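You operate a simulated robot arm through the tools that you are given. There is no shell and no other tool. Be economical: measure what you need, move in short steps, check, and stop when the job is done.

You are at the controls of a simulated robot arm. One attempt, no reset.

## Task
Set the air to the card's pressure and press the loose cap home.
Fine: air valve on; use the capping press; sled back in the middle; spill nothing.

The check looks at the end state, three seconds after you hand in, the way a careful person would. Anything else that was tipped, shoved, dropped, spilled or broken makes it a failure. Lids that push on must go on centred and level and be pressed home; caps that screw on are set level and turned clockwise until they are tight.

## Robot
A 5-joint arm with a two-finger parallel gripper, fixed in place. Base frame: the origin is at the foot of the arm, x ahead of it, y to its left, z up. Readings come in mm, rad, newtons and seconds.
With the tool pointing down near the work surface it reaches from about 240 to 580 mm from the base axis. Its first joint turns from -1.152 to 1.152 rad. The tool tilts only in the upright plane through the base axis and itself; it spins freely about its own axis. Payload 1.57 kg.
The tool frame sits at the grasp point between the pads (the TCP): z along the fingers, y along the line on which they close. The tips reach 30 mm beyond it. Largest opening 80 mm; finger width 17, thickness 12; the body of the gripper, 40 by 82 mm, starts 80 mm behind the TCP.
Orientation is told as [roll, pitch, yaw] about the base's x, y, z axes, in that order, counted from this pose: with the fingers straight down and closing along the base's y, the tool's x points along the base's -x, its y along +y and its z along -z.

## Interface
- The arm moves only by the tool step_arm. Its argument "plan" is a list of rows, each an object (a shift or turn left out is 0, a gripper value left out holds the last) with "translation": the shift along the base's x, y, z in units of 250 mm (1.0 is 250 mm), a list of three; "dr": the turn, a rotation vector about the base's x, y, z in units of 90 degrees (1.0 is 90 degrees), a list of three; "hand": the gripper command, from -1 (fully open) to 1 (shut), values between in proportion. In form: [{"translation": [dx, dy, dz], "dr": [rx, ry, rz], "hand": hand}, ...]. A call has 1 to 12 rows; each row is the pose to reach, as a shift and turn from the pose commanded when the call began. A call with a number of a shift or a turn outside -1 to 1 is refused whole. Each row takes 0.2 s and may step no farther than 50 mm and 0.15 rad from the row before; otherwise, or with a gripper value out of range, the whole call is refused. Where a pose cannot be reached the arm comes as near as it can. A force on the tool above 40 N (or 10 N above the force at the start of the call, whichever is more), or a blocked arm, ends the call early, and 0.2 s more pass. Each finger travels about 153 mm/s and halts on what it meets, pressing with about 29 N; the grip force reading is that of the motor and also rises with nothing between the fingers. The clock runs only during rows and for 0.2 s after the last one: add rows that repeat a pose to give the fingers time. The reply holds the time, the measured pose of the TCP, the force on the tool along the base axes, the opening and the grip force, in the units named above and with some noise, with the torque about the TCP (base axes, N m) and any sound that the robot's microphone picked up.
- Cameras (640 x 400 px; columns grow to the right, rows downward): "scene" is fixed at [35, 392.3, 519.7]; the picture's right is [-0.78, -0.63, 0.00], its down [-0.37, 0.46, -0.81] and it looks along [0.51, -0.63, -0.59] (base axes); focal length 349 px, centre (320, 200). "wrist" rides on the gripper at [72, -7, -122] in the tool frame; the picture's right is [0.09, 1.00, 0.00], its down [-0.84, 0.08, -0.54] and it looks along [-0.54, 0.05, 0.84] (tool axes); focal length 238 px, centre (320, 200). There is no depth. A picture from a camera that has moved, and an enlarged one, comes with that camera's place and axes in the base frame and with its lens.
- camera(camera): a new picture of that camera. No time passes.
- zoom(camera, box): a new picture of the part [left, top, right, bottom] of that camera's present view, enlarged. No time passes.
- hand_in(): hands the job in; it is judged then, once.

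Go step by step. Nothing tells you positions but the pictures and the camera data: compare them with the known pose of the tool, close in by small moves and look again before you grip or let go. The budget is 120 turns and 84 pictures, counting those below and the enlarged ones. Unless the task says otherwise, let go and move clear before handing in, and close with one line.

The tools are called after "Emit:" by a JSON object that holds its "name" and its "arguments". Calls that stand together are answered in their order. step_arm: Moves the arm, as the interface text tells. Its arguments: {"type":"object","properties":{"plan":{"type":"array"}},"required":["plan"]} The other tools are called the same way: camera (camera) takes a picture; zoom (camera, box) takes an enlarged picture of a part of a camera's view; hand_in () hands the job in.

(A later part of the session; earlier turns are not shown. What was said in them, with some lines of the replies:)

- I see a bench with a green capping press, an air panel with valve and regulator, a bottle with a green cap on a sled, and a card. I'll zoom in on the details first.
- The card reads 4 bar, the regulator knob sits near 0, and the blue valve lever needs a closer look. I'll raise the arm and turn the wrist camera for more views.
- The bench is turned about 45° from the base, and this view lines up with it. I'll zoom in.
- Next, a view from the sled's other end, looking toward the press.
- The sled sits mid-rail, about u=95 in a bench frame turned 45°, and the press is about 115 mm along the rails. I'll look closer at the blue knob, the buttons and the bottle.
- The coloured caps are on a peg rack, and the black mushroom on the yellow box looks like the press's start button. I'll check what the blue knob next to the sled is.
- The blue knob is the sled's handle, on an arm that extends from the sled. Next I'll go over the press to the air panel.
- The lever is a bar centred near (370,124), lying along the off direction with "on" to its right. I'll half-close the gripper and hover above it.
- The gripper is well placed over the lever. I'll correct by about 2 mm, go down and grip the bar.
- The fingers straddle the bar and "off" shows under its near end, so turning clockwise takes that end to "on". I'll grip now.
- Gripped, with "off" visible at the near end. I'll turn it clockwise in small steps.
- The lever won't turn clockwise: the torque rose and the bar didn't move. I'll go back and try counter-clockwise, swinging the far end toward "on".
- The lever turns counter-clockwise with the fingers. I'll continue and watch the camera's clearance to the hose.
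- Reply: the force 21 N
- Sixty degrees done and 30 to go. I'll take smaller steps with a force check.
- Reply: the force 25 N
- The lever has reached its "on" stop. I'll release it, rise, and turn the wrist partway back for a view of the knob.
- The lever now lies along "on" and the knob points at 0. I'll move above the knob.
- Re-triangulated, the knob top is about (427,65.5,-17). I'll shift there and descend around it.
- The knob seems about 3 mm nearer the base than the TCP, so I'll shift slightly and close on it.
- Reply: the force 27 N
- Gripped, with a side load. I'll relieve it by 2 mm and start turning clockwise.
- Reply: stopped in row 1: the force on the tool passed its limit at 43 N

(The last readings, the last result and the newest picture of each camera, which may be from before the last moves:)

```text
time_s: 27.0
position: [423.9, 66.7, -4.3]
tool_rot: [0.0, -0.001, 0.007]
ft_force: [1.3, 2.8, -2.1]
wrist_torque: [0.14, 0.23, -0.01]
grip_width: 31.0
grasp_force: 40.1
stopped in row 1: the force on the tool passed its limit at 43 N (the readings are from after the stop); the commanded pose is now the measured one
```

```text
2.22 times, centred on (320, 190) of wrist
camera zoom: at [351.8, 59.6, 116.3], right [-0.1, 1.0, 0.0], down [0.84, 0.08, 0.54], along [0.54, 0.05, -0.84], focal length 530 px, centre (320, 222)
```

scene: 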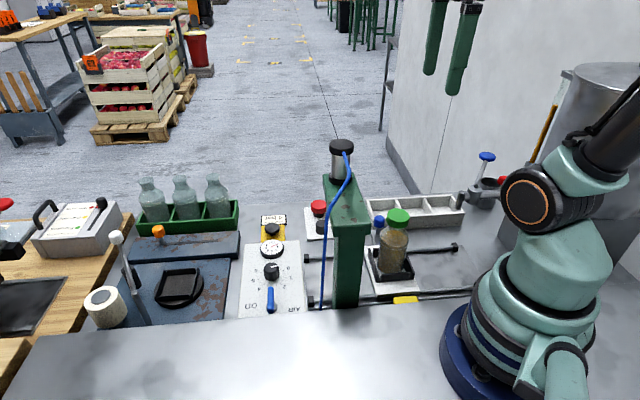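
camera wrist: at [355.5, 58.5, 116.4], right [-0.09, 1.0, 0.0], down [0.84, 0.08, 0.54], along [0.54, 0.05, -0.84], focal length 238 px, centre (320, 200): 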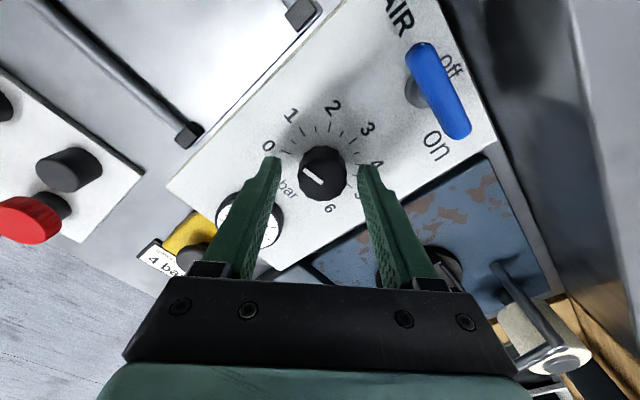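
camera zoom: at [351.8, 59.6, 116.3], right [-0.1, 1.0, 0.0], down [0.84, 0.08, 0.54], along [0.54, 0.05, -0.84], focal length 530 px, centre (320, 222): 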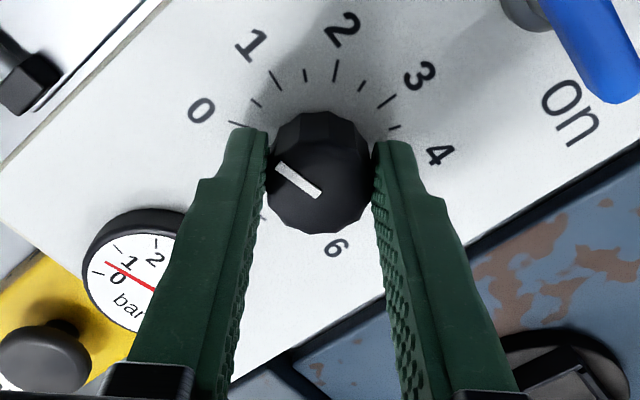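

The side force is relieved now. I'll turn clockwise.

Emit:
{"name": "step_arm", "arguments": {"plan": [{"dr": [0, 0, -0.08], "hand": 1}, {"dr": [0, 0, -0.16], "hand": 1}, {"dr": [0, 0, -0.24], "hand": 1}, {"dr": [0, 0, -0.32], "hand": 1}, {"dr": [0, 0, -0.4], "hand": 1}, {"dr": [0, 0, -0.48], "hand": 1}]}}

Emit:
{"name": "zoom", "arguments": {"camera": "wrist", "box": [220, 100, 420, 280]}}

```text
time_s: 28.2
position: [424.5, 69.3, -4.7]
tool_rot: [0.004, -0.004, -0.618]
ft_force: [0.4, 2.4, -1.8]
wrist_torque: [0.28, 0.33, 0.0]
grip_width: 31.0
grasp_force: 39.8
stopped in row 6: the force on the tool passed its limit at 40 N (the readings are from after the stop); the commanded pose is now the measured one
```

```text
2.22 times, centred on (320, 190) of wrist
camera zoom: at [361.7, 105.0, 116.3], right [0.5, 0.87, 0.0], down [0.73, -0.42, 0.54], along [0.47, -0.27, -0.84], focal length 530 px, centre (320, 222)
```

zoom: 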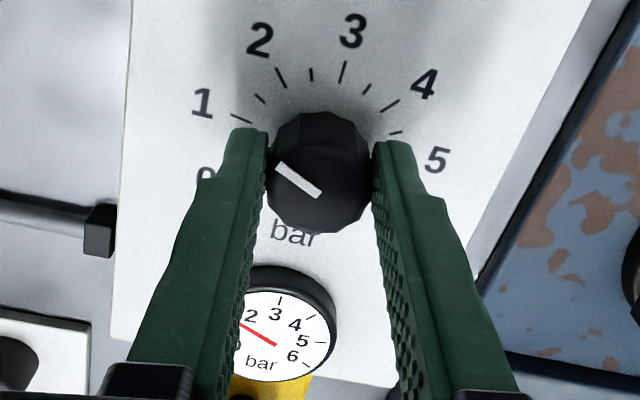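

The knob follows and is near 1 bar. I'll continue.

Emit:
{"name": "step_arm", "arguments": {"plan": [{"dr": [0, 0, -0.08], "hand": 1}, {"dr": [0, 0, -0.16], "hand": 1}, {"dr": [0, 0, -0.24], "hand": 1}, {"dr": [0, 0, -0.32], "hand": 1}, {"dr": [0, 0, -0.4], "hand": 1}, {"dr": [0, 0, -0.48], "hand": 1}, {"dr": [0, 0, -0.56], "hand": 1}]}}

Emit:
{"name": "zoom", "arguments": {"camera": "wrist", "box": [220, 100, 420, 280]}}

```text
time_s: 29.8
position: [427.2, 70.2, -2.9]
tool_rot: [0.01, 0.003, -1.497]
ft_force: [14.4, 27.4, -13.1]
wrist_torque: [0.88, -0.35, 0.05]
grip_width: 31.3
grasp_force: 40.1
```

```text
2.22 times, centred on (320, 190) of wrist
camera zoom: at [413.9, 140.7, 117.2], right [0.99, 0.16, 0.01], down [0.13, -0.83, 0.54], along [0.1, -0.53, -0.84], focal length 530 px, centre (320, 222)
```

zoom: 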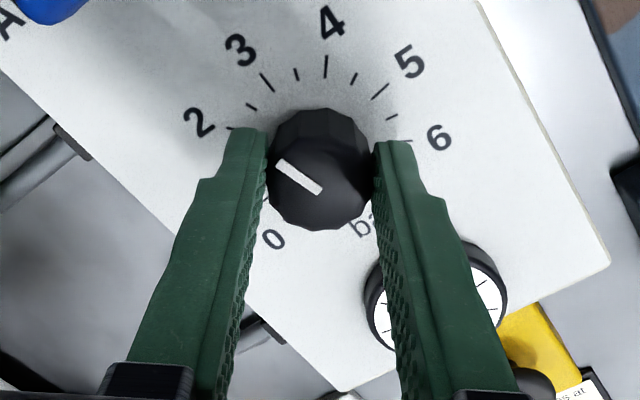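

About 40° per bar, and now slightly past 2. I'll ease off the side load and turn the remaining 74°.

Emit:
{"name": "step_arm", "arguments": {"plan": [{"translation": [0.003, 0.006, 0], "hand": 1}, {"translation": [0.003, 0.006, 0], "dr": [0, 0, -0.08], "hand": 1}, {"translation": [0.003, 0.006, 0], "dr": [0, 0, -0.16], "hand": 1}, {"translation": [0.003, 0.006, 0], "dr": [0, 0, -0.24], "hand": 1}, {"translation": [0.003, 0.006, 0], "dr": [0, 0, -0.32], "hand": 1}, {"translation": [0.003, 0.006, 0], "dr": [0, 0, -0.4], "hand": 1}]}}

Emit:
{"name": "step_arm", "arguments": {"plan": [{"dr": [0, 0, -0.08], "hand": 1}, {"dr": [0, 0, -0.16], "hand": 1}, {"dr": [0, 0, -0.24], "hand": 1}, {"dr": [0, 0, -0.32], "hand": 1}, {"dr": [0, 0, -0.38], "hand": 1}, {"dr": [0, 0, -0.38], "hand": 1}]}}

Emit:
{"name": "zoom", "arguments": {"camera": "wrist", "box": [220, 100, 420, 280]}}

Emit:
{"name": "zoom", "arguments": {"camera": "scene", "box": [220, 210, 340, 320]}}

```text
time_s: 31.2
position: [428.8, 70.3, -2.6]
tool_rot: [0.008, 0.006, -2.13]
ft_force: [22.6, -6.8, -3.3]
wrist_torque: [-0.47, -0.47, 0.03]
grip_width: 30.9
grasp_force: 39.4
```

```text
time_s: 31.9
position: [430.5, 69.3, -4.4]
tool_rot: [0.005, 0.01, -2.421]
ft_force: [2.5, -2.3, -1.2]
wrist_torque: [-0.32, 0.23, 0.01]
grip_width: 31.0
grasp_force: 39.2
stopped in row 3: the force on the tool passed its limit at 41 N (the readings are from after the stop); the commanded pose is now the measured one
```

```text
2.22 times, centred on (320, 190) of wrist
camera zoom: at [477.7, 120.8, 118.0], right [0.73, -0.69, 0.01], down [-0.58, -0.61, 0.53], along [-0.36, -0.39, -0.85], focal length 530 px, centre (320, 222)
```

zoom: 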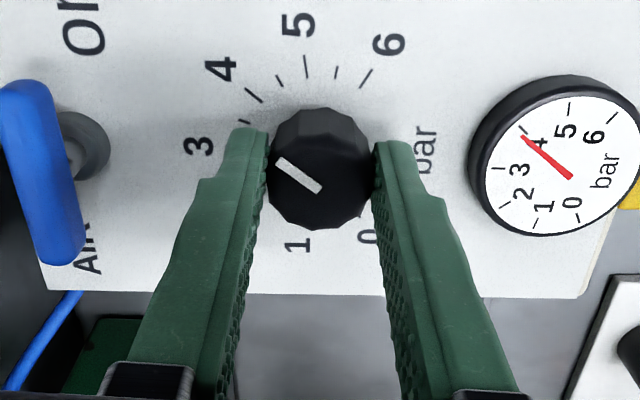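

```text
3.64 times, centred on (280, 265) of scene
camera zoom: at [35.0, 392.4, 519.7], right [-0.78, -0.63, 0.0], down [-0.37, 0.46, -0.81], along [0.51, -0.63, -0.59], focal length 1269 px, centre (466, -36)
```

zoom: 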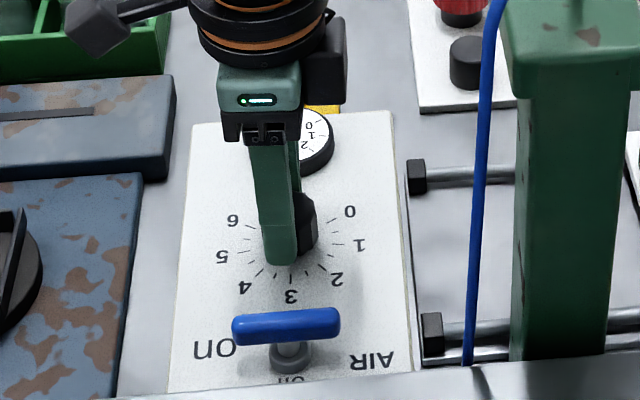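

The gauge is near 4. I'll zoom in on it.

Emit:
{"name": "zoom", "arguments": {"camera": "wrist", "box": [360, 120, 430, 180]}}

```text
6.67 times, centred on (395, 150) of wrist
camera zoom: at [477.7, 120.8, 118.0], right [0.73, -0.69, 0.01], down [-0.58, -0.61, 0.53], along [-0.36, -0.39, -0.85], focal length 1589 px, centre (-180, 533)
```

zoom: 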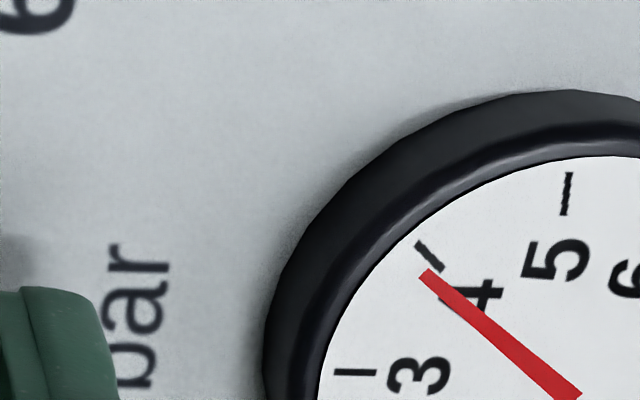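

The gauge reads about 3.87, so I'll turn about 5° more.

Emit:
{"name": "step_arm", "arguments": {"plan": [{"dr": [0, 0, -0.03], "hand": 1}, {"dr": [0, 0, -0.055], "hand": 1}, {"dr": [0, 0, -0.055], "hand": 1}]}}

Emit:
{"name": "zoom", "arguments": {"camera": "wrist", "box": [370, 120, 450, 180]}}

```text
time_s: 32.7
position: [428.9, 70.4, -4.3]
tool_rot: [0.006, 0.01, -2.508]
ft_force: [-5.9, -6.4, 15.0]
wrist_torque: [-0.1, -0.06, 0.03]
grip_width: 30.9
grasp_force: 39.7
```

```text
6.67 times, centred on (410, 150) of wrist
camera zoom: at [482.3, 116.1, 118.0], right [0.66, -0.75, 0.01], down [-0.63, -0.56, 0.53], along [-0.4, -0.36, -0.85], focal length 1589 px, centre (-280, 533)
```

zoom: 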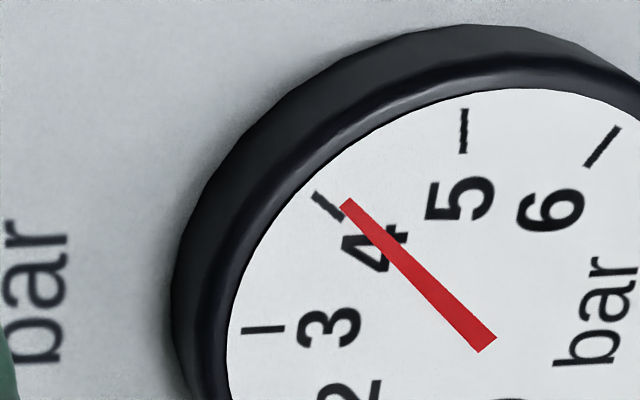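

The needle looks about on 4. I'll release the knob, rise and check from a straighter angle.

Emit:
{"name": "step_arm", "arguments": {"plan": [{"hand": -0.2}, {"hand": -0.2}, {"translation": [0, 0, 0.12], "hand": -0.2}, {"translation": [0, 0, 0.24], "dr": [0, 0, 0.09], "hand": -0.2}, {"translation": [-0.03, 0.03, 0.3], "dr": [0, 0, 0.18], "hand": -0.2}, {"translation": [-0.03, 0.03, 0.3], "dr": [0, 0, 0.27], "hand": -0.2}, {"translation": [-0.03, 0.03, 0.3], "dr": [0, 0, 0.36], "hand": -0.2}, {"translation": [-0.03, 0.03, 0.3], "dr": [0, 0, 0.45], "hand": -0.2}, {"translation": [-0.03, 0.03, 0.3], "dr": [0, 0, 0.54], "hand": -0.2}, {"translation": [-0.03, 0.03, 0.3], "dr": [0, 0, 0.63], "hand": -0.2}, {"translation": [-0.03, 0.03, 0.3], "dr": [0, 0, 0.72], "hand": -0.2}]}}

Emit:
{"name": "step_arm", "arguments": {"plan": [{"dr": [0, 0, 0.09]}, {"dr": [0, 0, 0.18]}, {"dr": [0, 0, 0.27]}, {"dr": [0, 0, 0.37]}]}}

Emit:
{"name": "zoom", "arguments": {"camera": "wrist", "box": [260, 110, 380, 280]}}

Emit:
{"name": "zoom", "arguments": {"camera": "scene", "box": [240, 220, 320, 290]}}

```text
time_s: 35.1
position: [421.2, 76.5, 71.4]
tool_rot: [0.006, -0.001, -1.373]
ft_force: [0.4, -0.9, 0.1]
wrist_torque: [-0.01, 0.0, 0.0]
grip_width: 47.9
grasp_force: 0.0
```

```text
refused: row 4 steps farther than a row can; nothing moved
```

```text
2.35 times, centred on (320, 195) of wrist
camera zoom: at [400.5, 145.6, 192.2], right [0.96, 0.29, 0.01], down [0.24, -0.81, 0.54], along [0.16, -0.52, -0.84], focal length 561 px, centre (320, 212)
```

zoom: 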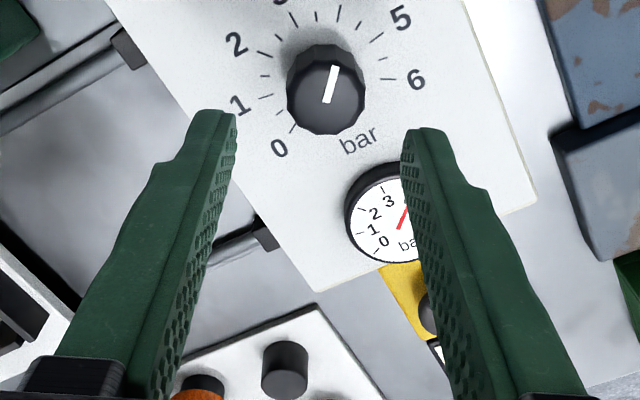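

```text
5.71 times, centred on (280, 255) of scene
camera zoom: at [35.0, 392.3, 519.7], right [-0.78, -0.63, 0.0], down [-0.37, 0.46, -0.81], along [0.51, -0.63, -0.59], focal length 1995 px, centre (549, -114)
```

zoom: 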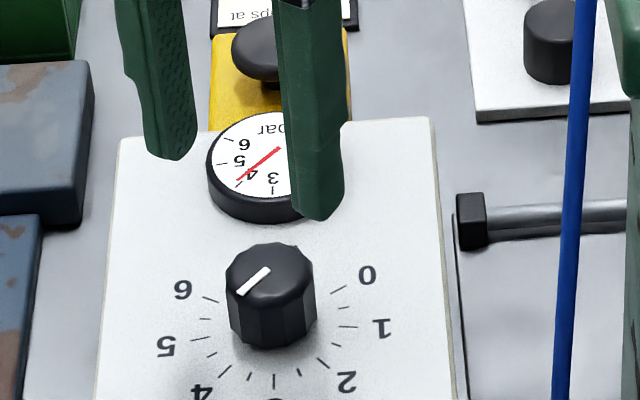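

Emit:
{"name": "step_arm", "arguments": {"plan": [{"translation": [-0.03, 0.02, 0.05], "dr": [0, 0, 0.09]}, {"translation": [-0.06, 0.04, 0.05], "dr": [0, 0, 0.18]}, {"translation": [-0.1, 0.08, 0.05], "dr": [0, 0, 0.27]}, {"translation": [-0.1, 0.08, 0.05], "dr": [0, 0, 0.36]}]}}

Emit:
{"name": "camera", "arguments": {"camera": "wrist"}}

Emit:
{"name": "zoom", "arguments": {"camera": "wrist", "box": [280, 160, 344, 220]}}

Emit:
{"name": "zoom", "arguments": {"camera": "scene", "box": [254, 210, 290, 255]}}

```text
time_s: 36.1
position: [397.0, 95.9, 83.6]
tool_rot: [0.0, 0.0, -0.808]
ft_force: [-0.7, 0.2, 0.3]
wrist_torque: [0.0, -0.05, -0.01]
grip_width: 47.6
grasp_force: 0.1
```

```text
30 pictures are left
camera wrist: at [342.1, 143.6, 204.7], right [0.66, 0.75, 0.0], down [0.63, -0.55, 0.54], along [0.41, -0.36, -0.84], focal length 238 px, centre (320, 200)
```

wrist: 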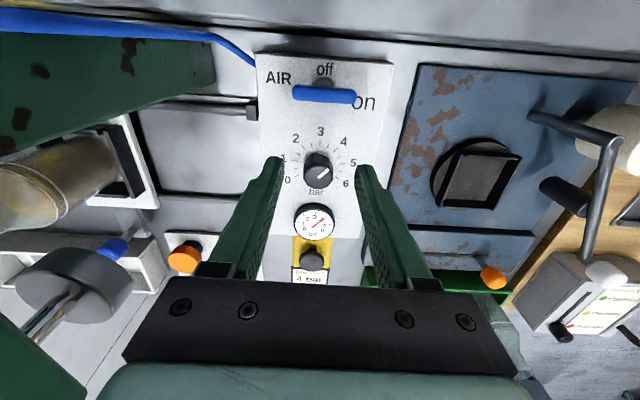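

```text
6.67 times, centred on (312, 190) of wrist
camera zoom: at [342.1, 143.6, 204.7], right [0.66, 0.75, 0.0], down [0.63, -0.55, 0.54], along [0.41, -0.36, -0.84], focal length 1589 px, centre (373, 267)
```

zoom: 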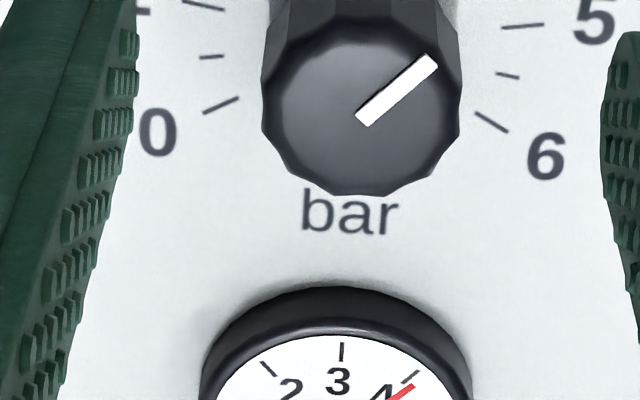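

```text
8.89 times, centred on (272, 232) of scene
camera zoom: at [35.0, 392.3, 519.7], right [-0.78, -0.63, 0.0], down [-0.37, 0.46, -0.81], along [0.51, -0.63, -0.59], focal length 3103 px, centre (747, -89)
```

zoom: 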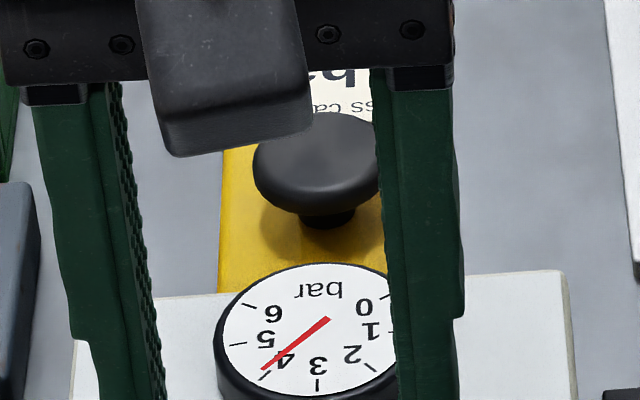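

Emit:
{"name": "zoom", "arguments": {"camera": "wrist", "box": [288, 195, 344, 245]}}

```text
8.00 times, centred on (316, 220) of wrist
camera zoom: at [342.1, 143.6, 204.7], right [0.66, 0.75, 0.0], down [0.63, -0.55, 0.54], along [0.41, -0.36, -0.84], focal length 1907 px, centre (352, 40)
```

zoom: 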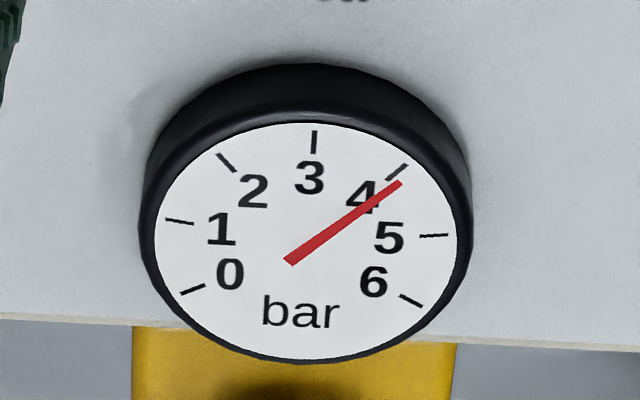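

The gauge reads 4 bar and the lever is on. Next I'll go over the press to the sled's blue handle, turning the wrist so the camera ends up on the far side.

Emit:
{"name": "step_arm", "arguments": {"plan": [{"translation": [0, 0, 0.18], "dr": [0, 0, 0.09]}, {"translation": [0, 0, 0.36], "dr": [0, 0, 0.18]}, {"translation": [0, 0, 0.54], "dr": [0, 0, 0.27]}, {"translation": [0, 0, 0.72], "dr": [0, 0, 0.36]}, {"translation": [0, 0, 0.9], "dr": [0, 0, 0.45]}, {"translation": [0, 0, 0.98], "dr": [0, 0, 0.54]}, {"translation": [-0.04, -0.15, 0.98], "dr": [0, 0, 0.63]}, {"translation": [-0.08, -0.3, 0.98], "dr": [0, 0, 0.72]}, {"translation": [-0.12, -0.45, 0.98], "dr": [0, 0, 0.81]}, {"translation": [-0.14, -0.6, 0.98], "dr": [0, 0, 0.9]}, {"translation": [-0.16, -0.75, 0.98], "dr": [0, 0, 0.99]}]}}

Emit:
{"name": "step_arm", "arguments": {"plan": [{"translation": [-0.02, -0.1, 0], "dr": [0, 0, 0.09], "hand": -0.3}, {"translation": [-0.04, -0.2, 0], "dr": [0, 0, 0.18]}, {"translation": [-0.06, -0.3, 0], "dr": [0, 0, 0.27]}, {"translation": [-0.08, -0.4, 0], "dr": [0, 0, 0.36]}, {"translation": [-0.09, -0.46, 0], "dr": [0, 0, 0.45]}, {"translation": [-0.09, -0.46, -0.1], "dr": [0, 0, 0.54]}, {"translation": [-0.09, -0.46, -0.25], "dr": [0, 0, 0.63]}, {"translation": [-0.09, -0.46, -0.4], "dr": [0, 0, 0.72]}, {"translation": [-0.09, -0.46, -0.55], "dr": [0, 0, 0.81]}, {"translation": [-0.09, -0.46, -0.7], "dr": [0, 0, 0.9]}, {"translation": [-0.09, -0.46, -0.85], "dr": [0, 0, 0.99]}, {"translation": [-0.09, -0.46, -0.95], "dr": [0, 0, 1.0]}]}}

Emit:
{"name": "camera", "arguments": {"camera": "wrist"}}

```text
time_s: 38.5
position: [356.0, -92.5, 327.4]
tool_rot: [0.008, 0.005, 0.745]
ft_force: [0.2, -0.6, -0.3]
wrist_torque: [0.03, -0.03, 0.01]
grip_width: 47.9
grasp_force: 0.1
```

```text
time_s: 41.1
position: [334.2, -206.1, 90.2]
tool_rot: [-0.002, 0.007, 2.318]
ft_force: [-0.8, -0.5, 0.6]
wrist_torque: [-0.01, 0.0, -0.03]
grip_width: 52.0
grasp_force: 0.2
```

```text
26 pictures are left
camera wrist: at [387.7, -254.2, 212.3], right [-0.67, -0.74, 0.0], down [-0.63, 0.56, 0.54], along [-0.4, 0.36, -0.84], focal length 238 px, centre (320, 200)
```

wrist: 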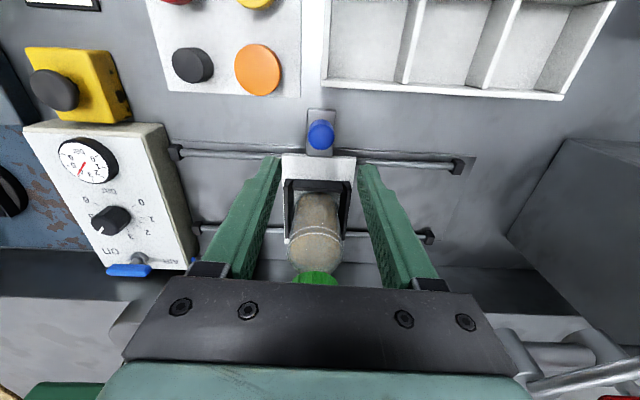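

Now directly over the blue handle. I'll descend around it.

Emit:
{"name": "step_arm", "arguments": {"plan": [{"translation": [0, 0, -0.12]}, {"translation": [0, 0, -0.24]}, {"translation": [0, 0, -0.34]}, {"translation": [0, 0, -0.34]}]}}

Emit:
{"name": "zoom", "arguments": {"camera": "wrist", "box": [240, 90, 400, 190]}}

Emit:
{"name": "zoom", "arguments": {"camera": "scene", "box": [330, 190, 440, 290]}}

```text
time_s: 42.1
position: [334.0, -205.4, 6.3]
tool_rot: [-0.003, 0.007, 2.317]
ft_force: [0.5, -0.2, 0.2]
wrist_torque: [-0.02, 0.03, 0.0]
grip_width: 52.2
grasp_force: 0.0
```

```text
4.00 times, centred on (320, 140) of wrist
camera zoom: at [387.2, -253.2, 128.0], right [-0.67, -0.74, 0.0], down [-0.63, 0.56, 0.54], along [-0.4, 0.36, -0.84], focal length 953 px, centre (320, 440)
```

zoom: 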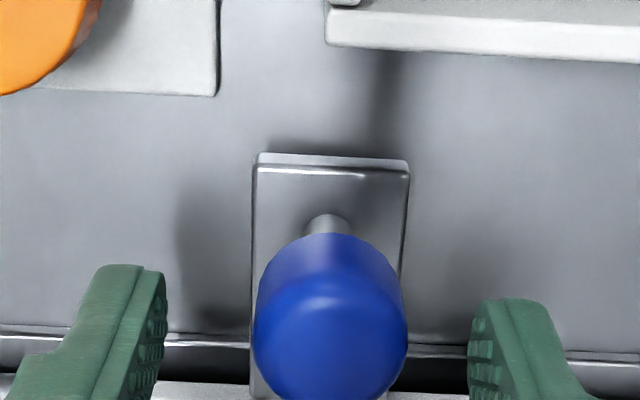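

```text
4.00 times, centred on (385, 240) of scene
camera zoom: at [35.0, 392.3, 519.7], right [-0.78, -0.63, 0.0], down [-0.37, 0.46, -0.81], along [0.51, -0.63, -0.59], focal length 1396 px, centre (60, 40)
```

zoom: 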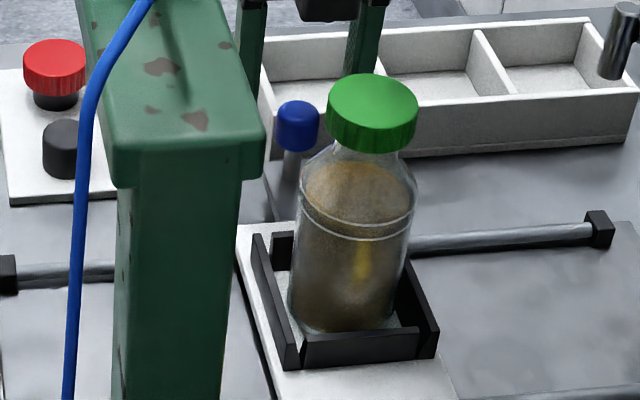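

The knob is centred between the fingers. I'll close on it.

Emit:
{"name": "step_arm", "arguments": {"plan": [{"translation": [0, 0, -0.015], "hand": -0.3}, {"translation": [0, 0, -0.015], "hand": 0.6}, {"translation": [0, 0, -0.015], "hand": 1}, {"translation": [0, 0, -0.015], "hand": 1}]}}

```text
time_s: 43.1
position: [334.3, -204.7, 2.3]
tool_rot: [-0.002, 0.008, 2.317]
ft_force: [-1.5, -1.1, 0.1]
wrist_torque: [0.06, 0.2, -0.07]
grip_width: 25.0
grasp_force: 36.5
```

Gripped, with u at 91.6. The press axis is at u≈209, so I'll slide 105 mm slowly and then look.

Emit:
{"name": "step_arm", "arguments": {"plan": [{"translation": [0.02, 0.02, 0], "hand": 1}, {"translation": [0.05, 0.05, 0], "hand": 1}, {"translation": [0.085, 0.085, 0], "hand": 1}, {"translation": [0.12, 0.12, 0], "hand": 1}, {"translation": [0.155, 0.155, 0], "hand": 1}, {"translation": [0.19, 0.19, 0], "hand": 1}, {"translation": [0.225, 0.225, 0], "hand": 1}, {"translation": [0.26, 0.26, 0], "hand": 1}, {"translation": [0.285, 0.285, 0], "hand": 1}, {"translation": [0.297, 0.297, 0], "hand": 1}]}}

Emit:
{"name": "camera", "arguments": {"camera": "wrist"}}

Emit:
{"name": "zoom", "arguments": {"camera": "scene", "box": [250, 130, 450, 310]}}

```text
time_s: 45.3
position: [409.9, -132.0, 1.9]
tool_rot: [-0.004, 0.006, 2.313]
ft_force: [-6.8, 6.1, 23.2]
wrist_torque: [0.62, 0.67, -0.06]
grip_width: 25.1
grasp_force: 36.8
```

```text
23 pictures are left
camera wrist: at [462.1, -179.7, 123.6], right [-0.67, -0.74, 0.0], down [-0.63, 0.56, 0.54], along [-0.4, 0.36, -0.84], focal length 238 px, centre (320, 200)
```

wrist: 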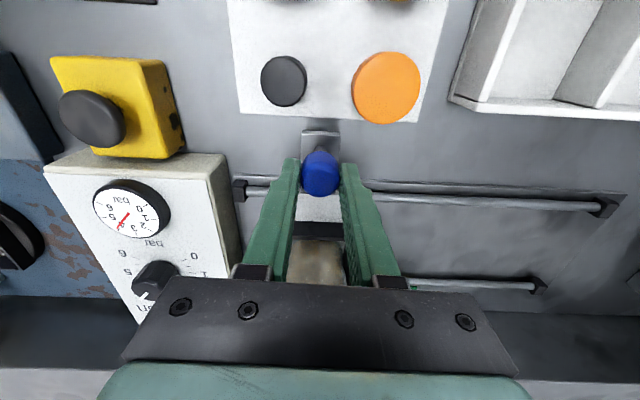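

```text
2.22 times, centred on (350, 220) of scene
camera zoom: at [35.0, 392.3, 519.7], right [-0.78, -0.63, 0.0], down [-0.37, 0.46, -0.81], along [0.51, -0.63, -0.59], focal length 776 px, centre (253, 156)
```

zoom: 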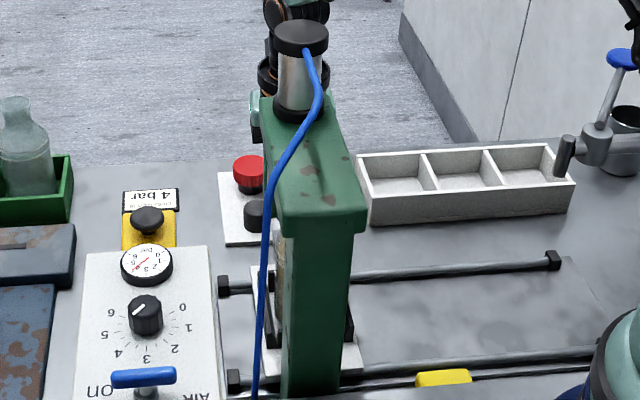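

The sled is at u=196.5. The press flange triangulates to u≈209.6, v≈267, so I'll go on 13 mm carefully and watch for a stop.

Emit:
{"name": "step_arm", "arguments": {"plan": [{"translation": [0.01, 0.01, 0], "hand": 1}, {"translation": [0.02, 0.02, 0], "hand": 1}, {"translation": [0.03, 0.03, 0], "hand": 1}, {"translation": [0.038, 0.038, 0], "hand": 1}, {"translation": [0.038, 0.038, 0], "hand": 1}]}}

Emit:
{"name": "zoom", "arguments": {"camera": "wrist", "box": [220, 100, 420, 300]}}

Emit:
{"name": "zoom", "arguments": {"camera": "scene", "box": [290, 220, 390, 310]}}

```text
time_s: 46.5
position: [418.4, -121.3, 1.9]
tool_rot: [-0.004, 0.003, 2.315]
ft_force: [6.2, -6.5, -16.6]
wrist_torque: [-0.35, -0.37, -0.03]
grip_width: 25.1
grasp_force: 36.6
```

```text
2.00 times, centred on (320, 200) of wrist
camera zoom: at [471.0, -170.7, 123.6], right [-0.67, -0.74, 0.0], down [-0.63, 0.56, 0.54], along [-0.4, 0.36, -0.84], focal length 477 px, centre (320, 200)
```

zoom: 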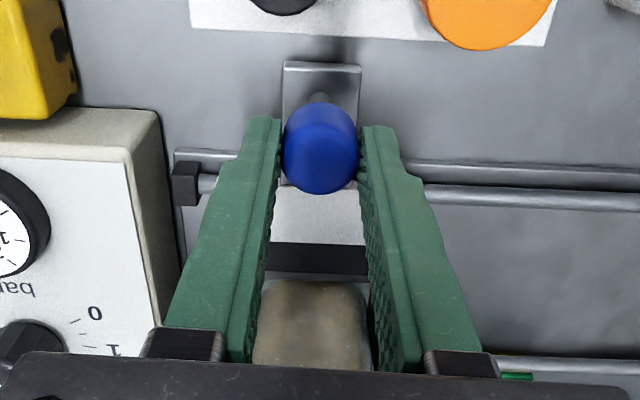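

```text
4.44 times, centred on (340, 265) of scene
camera zoom: at [35.1, 392.3, 519.7], right [-0.78, -0.63, 0.0], down [-0.37, 0.46, -0.81], along [0.51, -0.63, -0.59], focal length 1552 px, centre (231, -89)
```

zoom: 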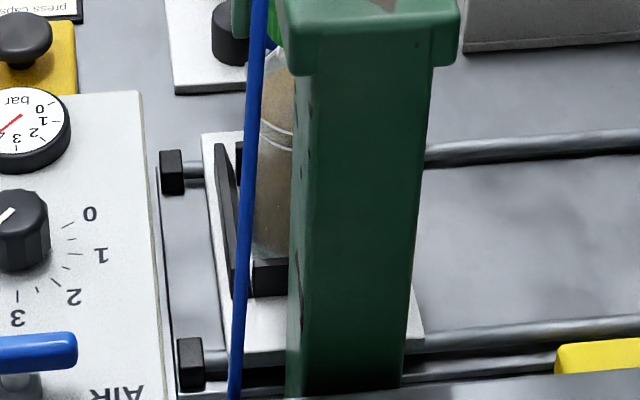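

The sled is at u=210, under the press axis. I'll release the handle, rise, close the hand and hover over the black start button near (529,-36).

Emit:
{"name": "step_arm", "arguments": {"plan": [{"hand": 0.2}, {"hand": -0.1}, {"translation": [0, 0, 0.1], "hand": -0.1}, {"translation": [0, 0, 0.24], "hand": -0.1}, {"translation": [0.1, 0.08, 0.24], "hand": 1}, {"translation": [0.2, 0.16, 0.24], "hand": 1}, {"translation": [0.3, 0.24, 0.24], "hand": 1}, {"translation": [0.4, 0.31, 0.24], "hand": 1}, {"translation": [0.442, 0.341, 0.24], "hand": 1}, {"translation": [0.442, 0.341, 0.16], "hand": 1}]}}

Emit:
{"name": "camera", "arguments": {"camera": "wrist"}}

Emit:
{"name": "zoom", "arguments": {"camera": "scene", "box": [230, 160, 390, 260]}}

```text
time_s: 48.7
position: [528.6, -37.9, 42.1]
tool_rot: [-0.002, 0.002, 2.318]
ft_force: [0.9, 0.2, 0.6]
wrist_torque: [-0.03, -0.01, 0.04]
grip_width: 0.1
grasp_force: 21.5
```

```text
19 pictures are left
camera wrist: at [581.8, -86.7, 163.9], right [-0.67, -0.74, 0.0], down [-0.63, 0.56, 0.54], along [-0.4, 0.36, -0.84], focal length 238 px, centre (320, 200)
```

wrist: 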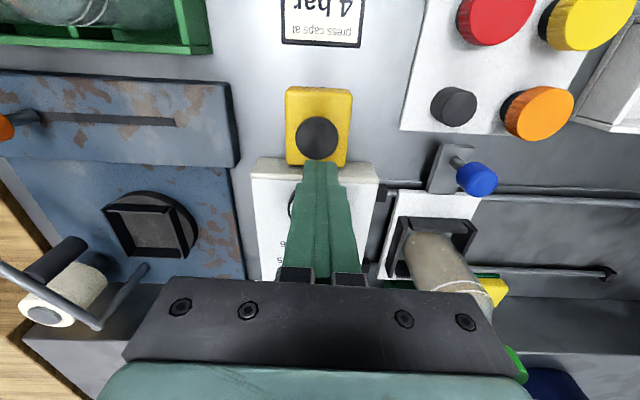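

```text
4.00 times, centred on (310, 210) of scene
camera zoom: at [35.0, 392.3, 519.7], right [-0.78, -0.63, 0.0], down [-0.37, 0.46, -0.81], along [0.51, -0.63, -0.59], focal length 1396 px, centre (360, 160)
```

zoom: 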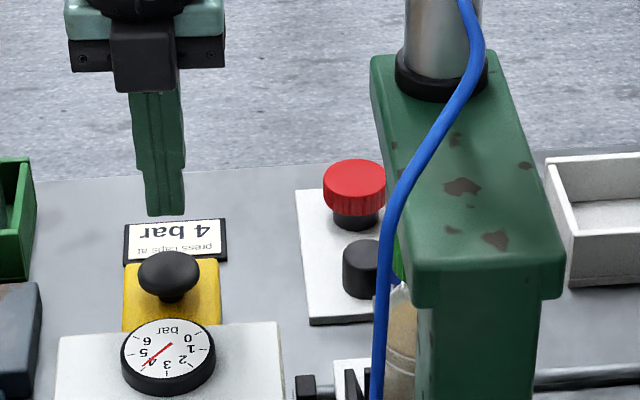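

I've re-triangulated the button top at about (535.5,-40.5,-39). I'll shift there and press down gently.

Emit:
{"name": "step_arm", "arguments": {"plan": [{"translation": [0.028, -0.01, 0], "hand": 1}, {"translation": [0.028, -0.01, -0.1], "hand": 1}, {"translation": [0.028, -0.01, -0.17], "hand": 1}, {"translation": [0.028, -0.01, -0.19], "hand": 1}, {"translation": [0.028, -0.01, -0.205], "hand": 1}, {"translation": [0.028, -0.01, -0.22], "hand": 1}]}}

Emit:
{"name": "zoom", "arguments": {"camera": "scene", "box": [230, 160, 390, 260]}}

```text
time_s: 50.1
position: [535.7, -40.3, -11.3]
tool_rot: [-0.004, 0.003, 2.316]
ft_force: [-2.4, 2.2, 10.2]
wrist_torque: [0.05, 0.1, -0.07]
grip_width: 0.0
grasp_force: 20.9
heard: click
```

```text
4.00 times, centred on (310, 210) of scene
camera zoom: at [35.0, 392.3, 519.7], right [-0.78, -0.63, 0.0], down [-0.37, 0.46, -0.81], along [0.51, -0.63, -0.59], focal length 1396 px, centre (360, 160)
```

zoom: 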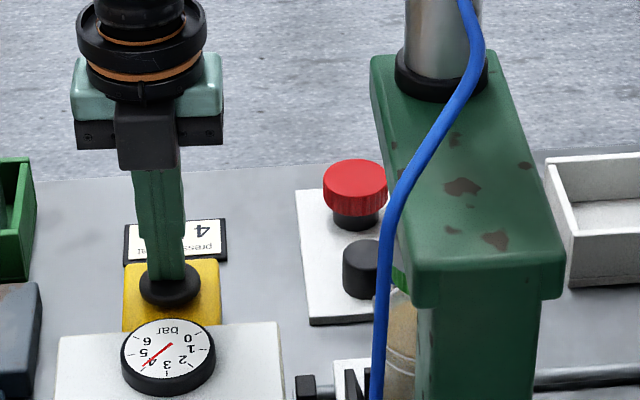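

It clicked. I'll hold for a moment and listen.

Emit:
{"name": "step_arm", "arguments": {"plan": [{"hand": 1}, {"hand": 1}, {"hand": 1}, {"hand": 1}, {"hand": 1}, {"hand": 1}, {"hand": 1}, {"hand": 1}]}}

Emit:
{"name": "camera", "arguments": {"camera": "wrist"}}

```text
time_s: 51.9
position: [537.4, -39.7, -13.3]
tool_rot: [-0.002, 0.002, 2.315]
ft_force: [-0.3, 5.9, 16.5]
wrist_torque: [0.21, 0.0, 0.01]
grip_width: 0.3
grasp_force: 20.7
```

```text
16 pictures are left
camera wrist: at [589.0, -88.4, 109.0], right [-0.67, -0.74, 0.0], down [-0.63, 0.56, 0.54], along [-0.4, 0.36, -0.84], focal length 238 px, centre (320, 200)
```

wrist: 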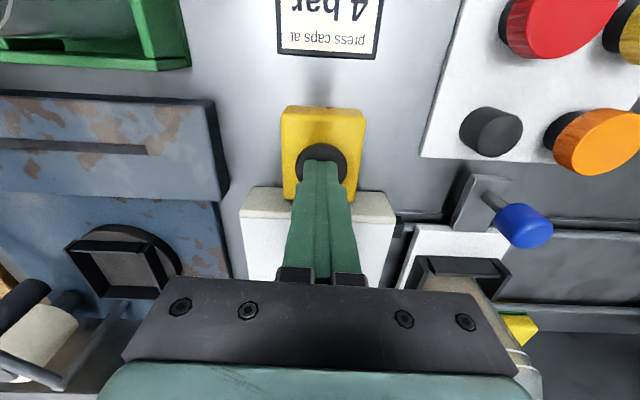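

I'll let go of the button, rise, and view the press from here.

Emit:
{"name": "step_arm", "arguments": {"plan": [{"translation": [0, 0, 0.06], "hand": 1}, {"translation": [0, 0, 0.2], "hand": 1}, {"translation": [0, 0, 0.3], "hand": 1}, {"translation": [0, 0, 0.3], "hand": 1}, {"translation": [0, 0, 0.3], "hand": 1}]}}

Emit:
{"name": "zoom", "arguments": {"camera": "scene", "box": [300, 180, 380, 300]}}

```text
time_s: 53.1
position: [534.7, -39.8, 61.8]
tool_rot: [-0.002, 0.002, 2.317]
ft_force: [0.0, 0.4, -0.7]
wrist_torque: [-0.03, 0.0, 0.03]
grip_width: 0.0
grasp_force: 21.4
```

```text
3.33 times, centred on (340, 240) of scene
camera zoom: at [35.0, 392.3, 519.7], right [-0.78, -0.63, 0.0], down [-0.37, 0.46, -0.81], along [0.51, -0.63, -0.59], focal length 1164 px, centre (253, 67)
```

zoom: 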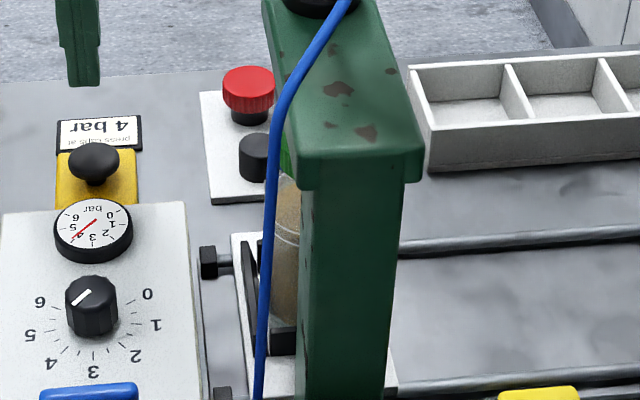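

I'll turn the wrist to look along the rails at the bottle and ram from the panel side.

Emit:
{"name": "step_arm", "arguments": {"plan": [{"translation": [-0.03, 0.03, 0.06], "dr": [0, 0, 0.09], "hand": 1}, {"translation": [-0.06, 0.06, 0.12], "dr": [0, 0, 0.18], "hand": 1}, {"translation": [-0.1, 0.1, 0.2], "dr": [0, 0, 0.27], "hand": 1}, {"translation": [-0.14, 0.13, 0.28], "dr": [0, 0, 0.36], "hand": 1}, {"translation": [-0.18, 0.16, 0.34], "dr": [0, 0, 0.45], "hand": 1}, {"translation": [-0.22, 0.2, 0.34], "dr": [0, 0, 0.54], "hand": 1}, {"translation": [-0.26, 0.23, 0.34], "dr": [0, 0, 0.63], "hand": 1}, {"translation": [-0.3, 0.26, 0.34], "dr": [0, 0, 0.72], "hand": 1}, {"translation": [-0.34, 0.3, 0.34], "dr": [0, 0, 0.81], "hand": 1}, {"translation": [-0.38, 0.33, 0.34], "dr": [0, 0, 0.9], "hand": 1}, {"translation": [-0.38, 0.33, 0.34], "dr": [0, 0, 0.99], "hand": 1}]}}

Emit:
{"name": "camera", "arguments": {"camera": "wrist"}}

```text
time_s: 55.5
position: [299.5, 285.8, 146.0]
tool_rot: [-0.001, 0.011, -2.512]
ft_force: [-0.4, 0.4, 0.1]
wrist_torque: [-0.01, 0.02, 0.0]
grip_width: 0.0
grasp_force: 20.6
out of reach, approached as far as the arm can: row 6, 7, 8, 9, 10, 11
```

```text
14 pictures are left
camera wrist: at [352.6, 331.7, 267.6], right [0.66, -0.75, 0.0], down [-0.63, -0.56, 0.53], along [-0.4, -0.35, -0.85], focal length 238 px, centre (320, 200)
```

wrist: 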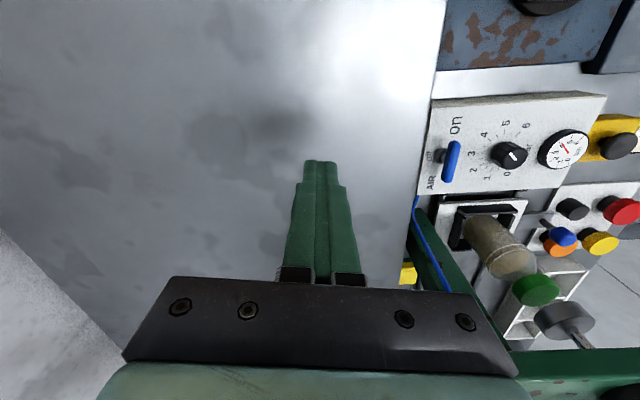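

The wrist's spin limit made the arm swing aside, and it touched nothing. The view still shows the bottle, cap and ram, so I'll zoom in.

Emit:
{"name": "zoom", "arguments": {"camera": "wrist", "box": [420, 180, 620, 350]}}

```text
2.35 times, centred on (520, 265) of wrist
camera zoom: at [352.6, 331.7, 267.6], right [0.66, -0.75, 0.0], down [-0.63, -0.56, 0.53], along [-0.4, -0.35, -0.85], focal length 561 px, centre (-151, 47)
```

zoom: 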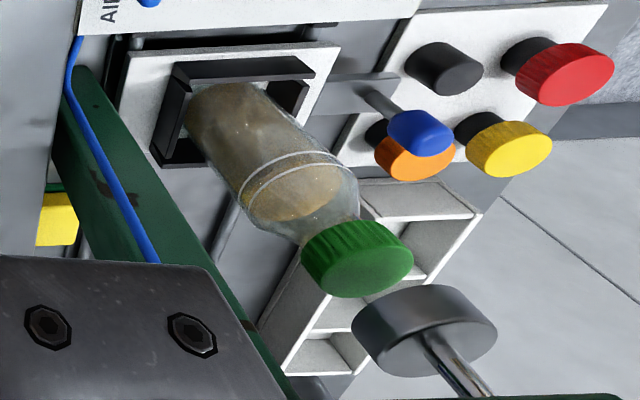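

The bottle stands upright under the ram and on its axis, and the cap top now computes to about 81 mm instead of 95, so it seems pressed down. I'll rise and unwind the wrist, then go back to the handle.

Emit:
{"name": "step_arm", "arguments": {"plan": [{"translation": [0, 0, 0.15], "dr": [0, 0, -0.05], "hand": 1}, {"translation": [0, 0, 0.3], "dr": [0, 0, -0.12], "hand": 1}, {"translation": [0, 0, 0.45], "dr": [0, 0, -0.19], "hand": 1}, {"translation": [0, 0, 0.6], "dr": [0, 0, -0.26], "hand": 1}, {"translation": [0, 0, 0.7], "dr": [0, 0, -0.33], "hand": 1}, {"translation": [0, 0, 0.7], "dr": [0, 0, -0.4], "hand": 1}, {"translation": [0, 0, 0.7], "dr": [0, 0, -0.47], "hand": 1}, {"translation": [0, 0, 0.7], "dr": [0, 0, -0.54], "hand": 1}, {"translation": [0, 0, 0.7], "dr": [0, 0, -0.61], "hand": 1}]}}

```text
time_s: 57.5
position: [303.0, 280.6, 321.2]
tool_rot: [-0.004, 0.001, 2.807]
ft_force: [0.3, 0.0, -0.7]
wrist_torque: [0.0, 0.06, 0.02]
grip_width: 0.0
grasp_force: 20.9
```

Emit:
{"name": "step_arm", "arguments": {"plan": [{"translation": [0.08, -0.14, 0], "dr": [0, 0, -0.05]}, {"translation": [0.17, -0.29, 0], "dr": [0, 0, -0.1]}, {"translation": [0.26, -0.44, 0], "dr": [0, 0, -0.15]}, {"translation": [0.34, -0.58, 0], "dr": [0, 0, -0.2]}, {"translation": [0.42, -0.72, 0], "dr": [0, 0, -0.25]}, {"translation": [0.51, -0.88, 0], "dr": [0, 0, -0.313]}]}}

Emit:
{"name": "step_arm", "arguments": {"plan": [{"translation": [0, -0.15, 0], "hand": -0.3}, {"translation": [-0.01, -0.3, 0], "hand": -0.3}, {"translation": [-0.02, -0.45, 0], "hand": -0.3}, {"translation": [-0.04, -0.6, 0], "hand": -0.3}, {"translation": [-0.046, -0.725, 0], "hand": -0.3}, {"translation": [-0.046, -0.725, -0.19], "hand": -0.3}, {"translation": [-0.046, -0.725, -0.38], "hand": -0.3}, {"translation": [-0.046, -0.725, -0.57], "hand": -0.3}, {"translation": [-0.046, -0.725, -0.76], "hand": -0.3}, {"translation": [-0.046, -0.725, -0.9], "hand": -0.3}, {"translation": [-0.046, -0.725, -0.9], "hand": -0.3}]}}

Emit:
{"name": "camera", "arguments": {"camera": "wrist"}}

```text
time_s: 58.9
position: [431.3, 59.3, 320.4]
tool_rot: [-0.006, 0.003, 2.319]
ft_force: [0.0, -0.1, 0.0]
wrist_torque: [0.0, 0.01, 0.01]
grip_width: 0.0
grasp_force: 20.8
```

```text
time_s: 61.3
position: [422.7, -121.1, 95.5]
tool_rot: [-0.005, 0.008, 2.321]
ft_force: [-0.9, -0.1, -0.2]
wrist_torque: [-0.02, 0.02, 0.01]
grip_width: 51.8
grasp_force: 0.1
```

```text
12 pictures are left
camera wrist: at [475.2, -168.4, 217.6], right [-0.67, -0.75, 0.0], down [-0.63, 0.56, 0.54], along [-0.4, 0.36, -0.84], focal length 238 px, centre (320, 200)
```

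wrist: 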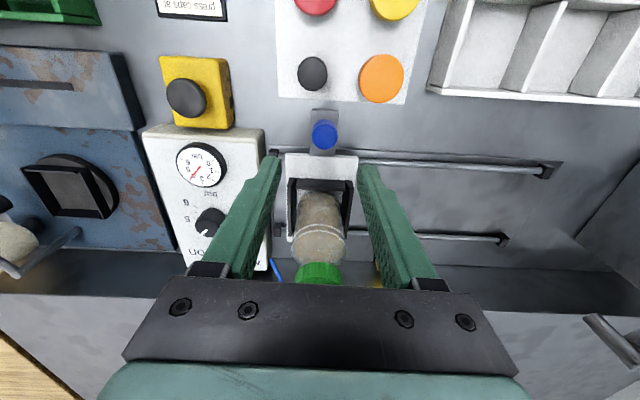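

The handle is at about (418.4,-122), so I'll correct and descend around it.

Emit:
{"name": "step_arm", "arguments": {"plan": [{"translation": [-0.016, -0.004, 0]}, {"translation": [-0.016, -0.004, -0.14]}, {"translation": [-0.016, -0.004, -0.28]}, {"translation": [-0.016, -0.004, -0.37]}, {"translation": [-0.016, -0.004, -0.37]}, {"translation": [-0.016, -0.004, -0.37], "hand": 0.4}, {"translation": [-0.016, -0.004, -0.37], "hand": 1}, {"translation": [-0.016, -0.004, -0.37], "hand": 1}]}}

```text
time_s: 63.1
position: [416.5, -122.1, 4.7]
tool_rot: [-0.007, 0.008, 2.32]
ft_force: [6.4, -1.6, -10.7]
wrist_torque: [-0.15, -0.24, -0.01]
grip_width: 24.9
grasp_force: 35.7
```

Gripped. I'll slide the sled back to its starting spot in the middle, slowly.

Emit:
{"name": "step_arm", "arguments": {"plan": [{"translation": [-0.02, -0.02, 0], "hand": 1}, {"translation": [-0.05, -0.05, 0], "hand": 1}, {"translation": [-0.085, -0.085, 0], "hand": 1}, {"translation": [-0.12, -0.12, 0], "hand": 1}, {"translation": [-0.155, -0.155, 0], "hand": 1}, {"translation": [-0.19, -0.19, 0], "hand": 1}, {"translation": [-0.225, -0.225, 0], "hand": 1}, {"translation": [-0.26, -0.26, 0], "hand": 1}, {"translation": [-0.295, -0.295, 0], "hand": 1}, {"translation": [-0.32, -0.32, 0], "hand": 1}, {"translation": [-0.331, -0.331, 0], "hand": 1}, {"translation": [-0.331, -0.331, 0], "hand": 1}]}}

Emit:
{"name": "zoom", "arguments": {"camera": "scene", "box": [350, 190, 470, 310]}}

```text
time_s: 65.7
position: [334.0, -204.4, 3.8]
tool_rot: [-0.003, 0.011, 2.319]
ft_force: [-4.7, 1.7, 27.4]
wrist_torque: [0.2, 0.29, -0.05]
grip_width: 25.0
grasp_force: 36.5
```

```text
3.33 times, centred on (410, 250) of scene
camera zoom: at [35.0, 392.4, 519.7], right [-0.78, -0.63, 0.0], down [-0.37, 0.46, -0.81], along [0.51, -0.63, -0.59], focal length 1164 px, centre (20, 33)
```

zoom: 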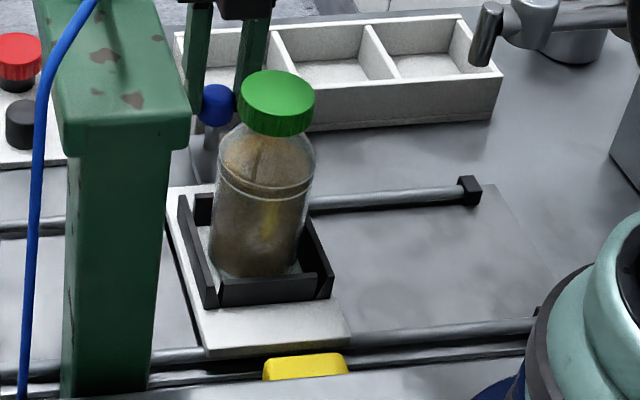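

The cap is visibly lower and level, and the sled is within about 1 mm of its start. I'll nudge it that millimetre, release and lift clear.

Emit:
{"name": "step_arm", "arguments": {"plan": [{"translation": [-0.003, -0.003, 0], "hand": 1}, {"translation": [-0.003, -0.003, 0], "hand": 0.2}, {"translation": [-0.003, -0.003, 0], "hand": -0.1}, {"translation": [-0.003, -0.003, 0.08], "hand": -0.1}, {"translation": [-0.003, -0.003, 0.24], "hand": -0.1}, {"translation": [-0.003, -0.003, 0.4], "hand": -0.1}, {"translation": [0.06, -0.06, 0.55], "hand": -0.1}, {"translation": [0.12, -0.12, 0.7], "hand": -0.1}]}}

Emit:
{"name": "zoom", "arguments": {"camera": "scene", "box": [350, 190, 470, 310]}}

Emit:
{"name": "camera", "arguments": {"camera": "wrist"}}

Emit:
{"name": "zoom", "arguments": {"camera": "scene", "box": [230, 200, 350, 325]}}

```text
time_s: 67.5
position: [362.7, -235.7, 181.8]
tool_rot: [-0.001, 0.009, 2.32]
ft_force: [-0.2, 0.0, 0.0]
wrist_torque: [-0.01, 0.0, -0.01]
grip_width: 43.9
grasp_force: 0.0
```

```text
3.33 times, centred on (410, 250) of scene
camera zoom: at [35.0, 392.3, 519.7], right [-0.78, -0.63, 0.0], down [-0.37, 0.46, -0.81], along [0.51, -0.63, -0.59], focal length 1164 px, centre (20, 33)
```

zoom: 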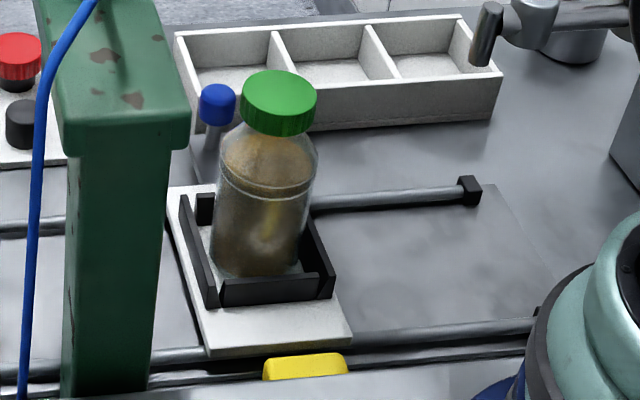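

```text
9 pictures are left
camera wrist: at [415.6, -282.7, 303.9], right [-0.67, -0.75, 0.0], down [-0.63, 0.56, 0.53], along [-0.4, 0.36, -0.84], focal length 238 px, centre (320, 200)
```

wrist: 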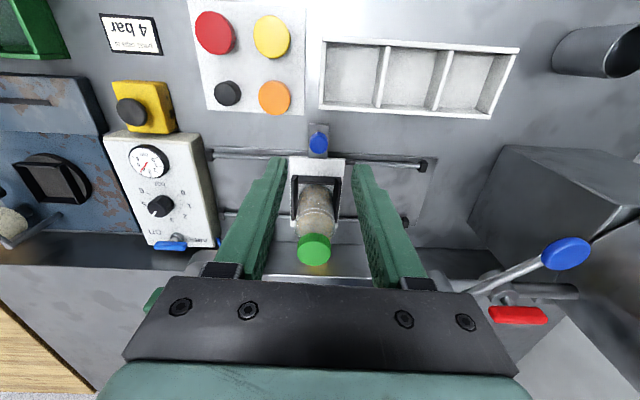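

```text
3.20 times, centred on (290, 262) of scene
camera zoom: at [35.0, 392.3, 519.7], right [-0.78, -0.63, 0.0], down [-0.37, 0.46, -0.81], along [0.51, -0.63, -0.59], focal length 1117 px, centre (416, 0)
```

zoom: 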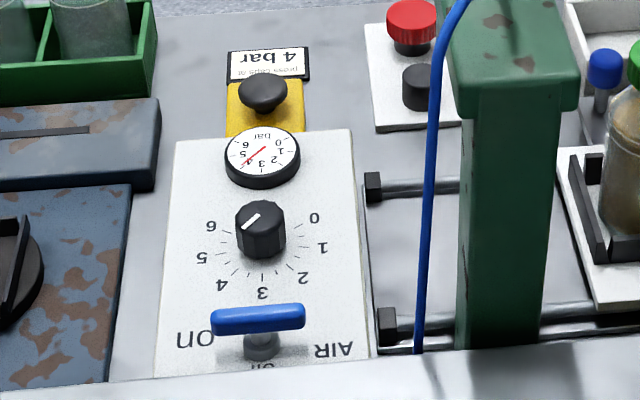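

The sled matches its start and the air is on at 4 bar. One last close look at the cap's seating.

Emit:
{"name": "zoom", "arguments": {"camera": "scene", "box": [375, 200, 420, 230]}}

Emit:
{"name": "zoom", "arguments": {"camera": "wrist", "box": [270, 150, 360, 280]}}

```text
13.33 times, centred on (398, 215) of scene
camera zoom: at [35.0, 392.3, 519.7], right [-0.78, -0.63, 0.0], down [-0.37, 0.46, -0.81], along [0.51, -0.63, -0.59], focal length 4654 px, centre (-713, 0)
```

zoom: 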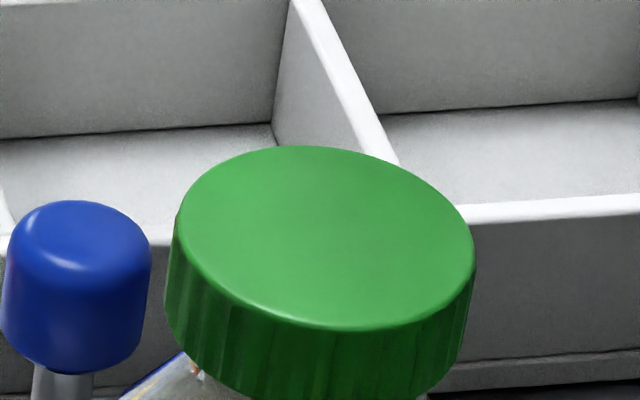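

```text
3.08 times, centred on (315, 215) of wrist
camera zoom: at [415.6, -282.7, 303.9], right [-0.67, -0.75, 0.0], down [-0.63, 0.56, 0.53], along [-0.4, 0.36, -0.84], focal length 733 px, centre (335, 154)
```

zoom: 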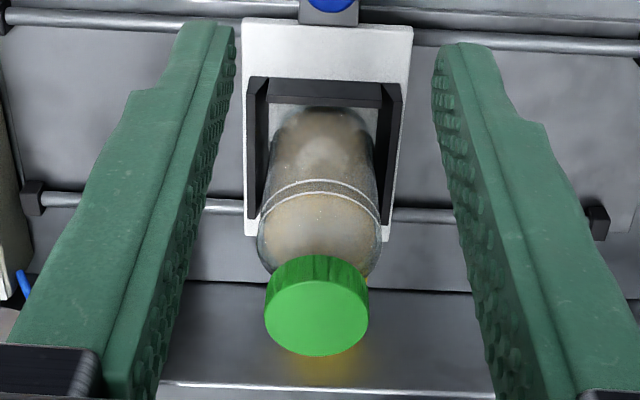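

The cap sits level and seated, and nothing else has moved or spilled. Handing in.

Emit:
{"name": "hand_in", "arguments": {}}

```text
The job is handed in.
```

I turned the air valve on and set it to about 4 bar, pressed the green cap down level with the capping press, and put the sled back in the middle with nothing spilled.
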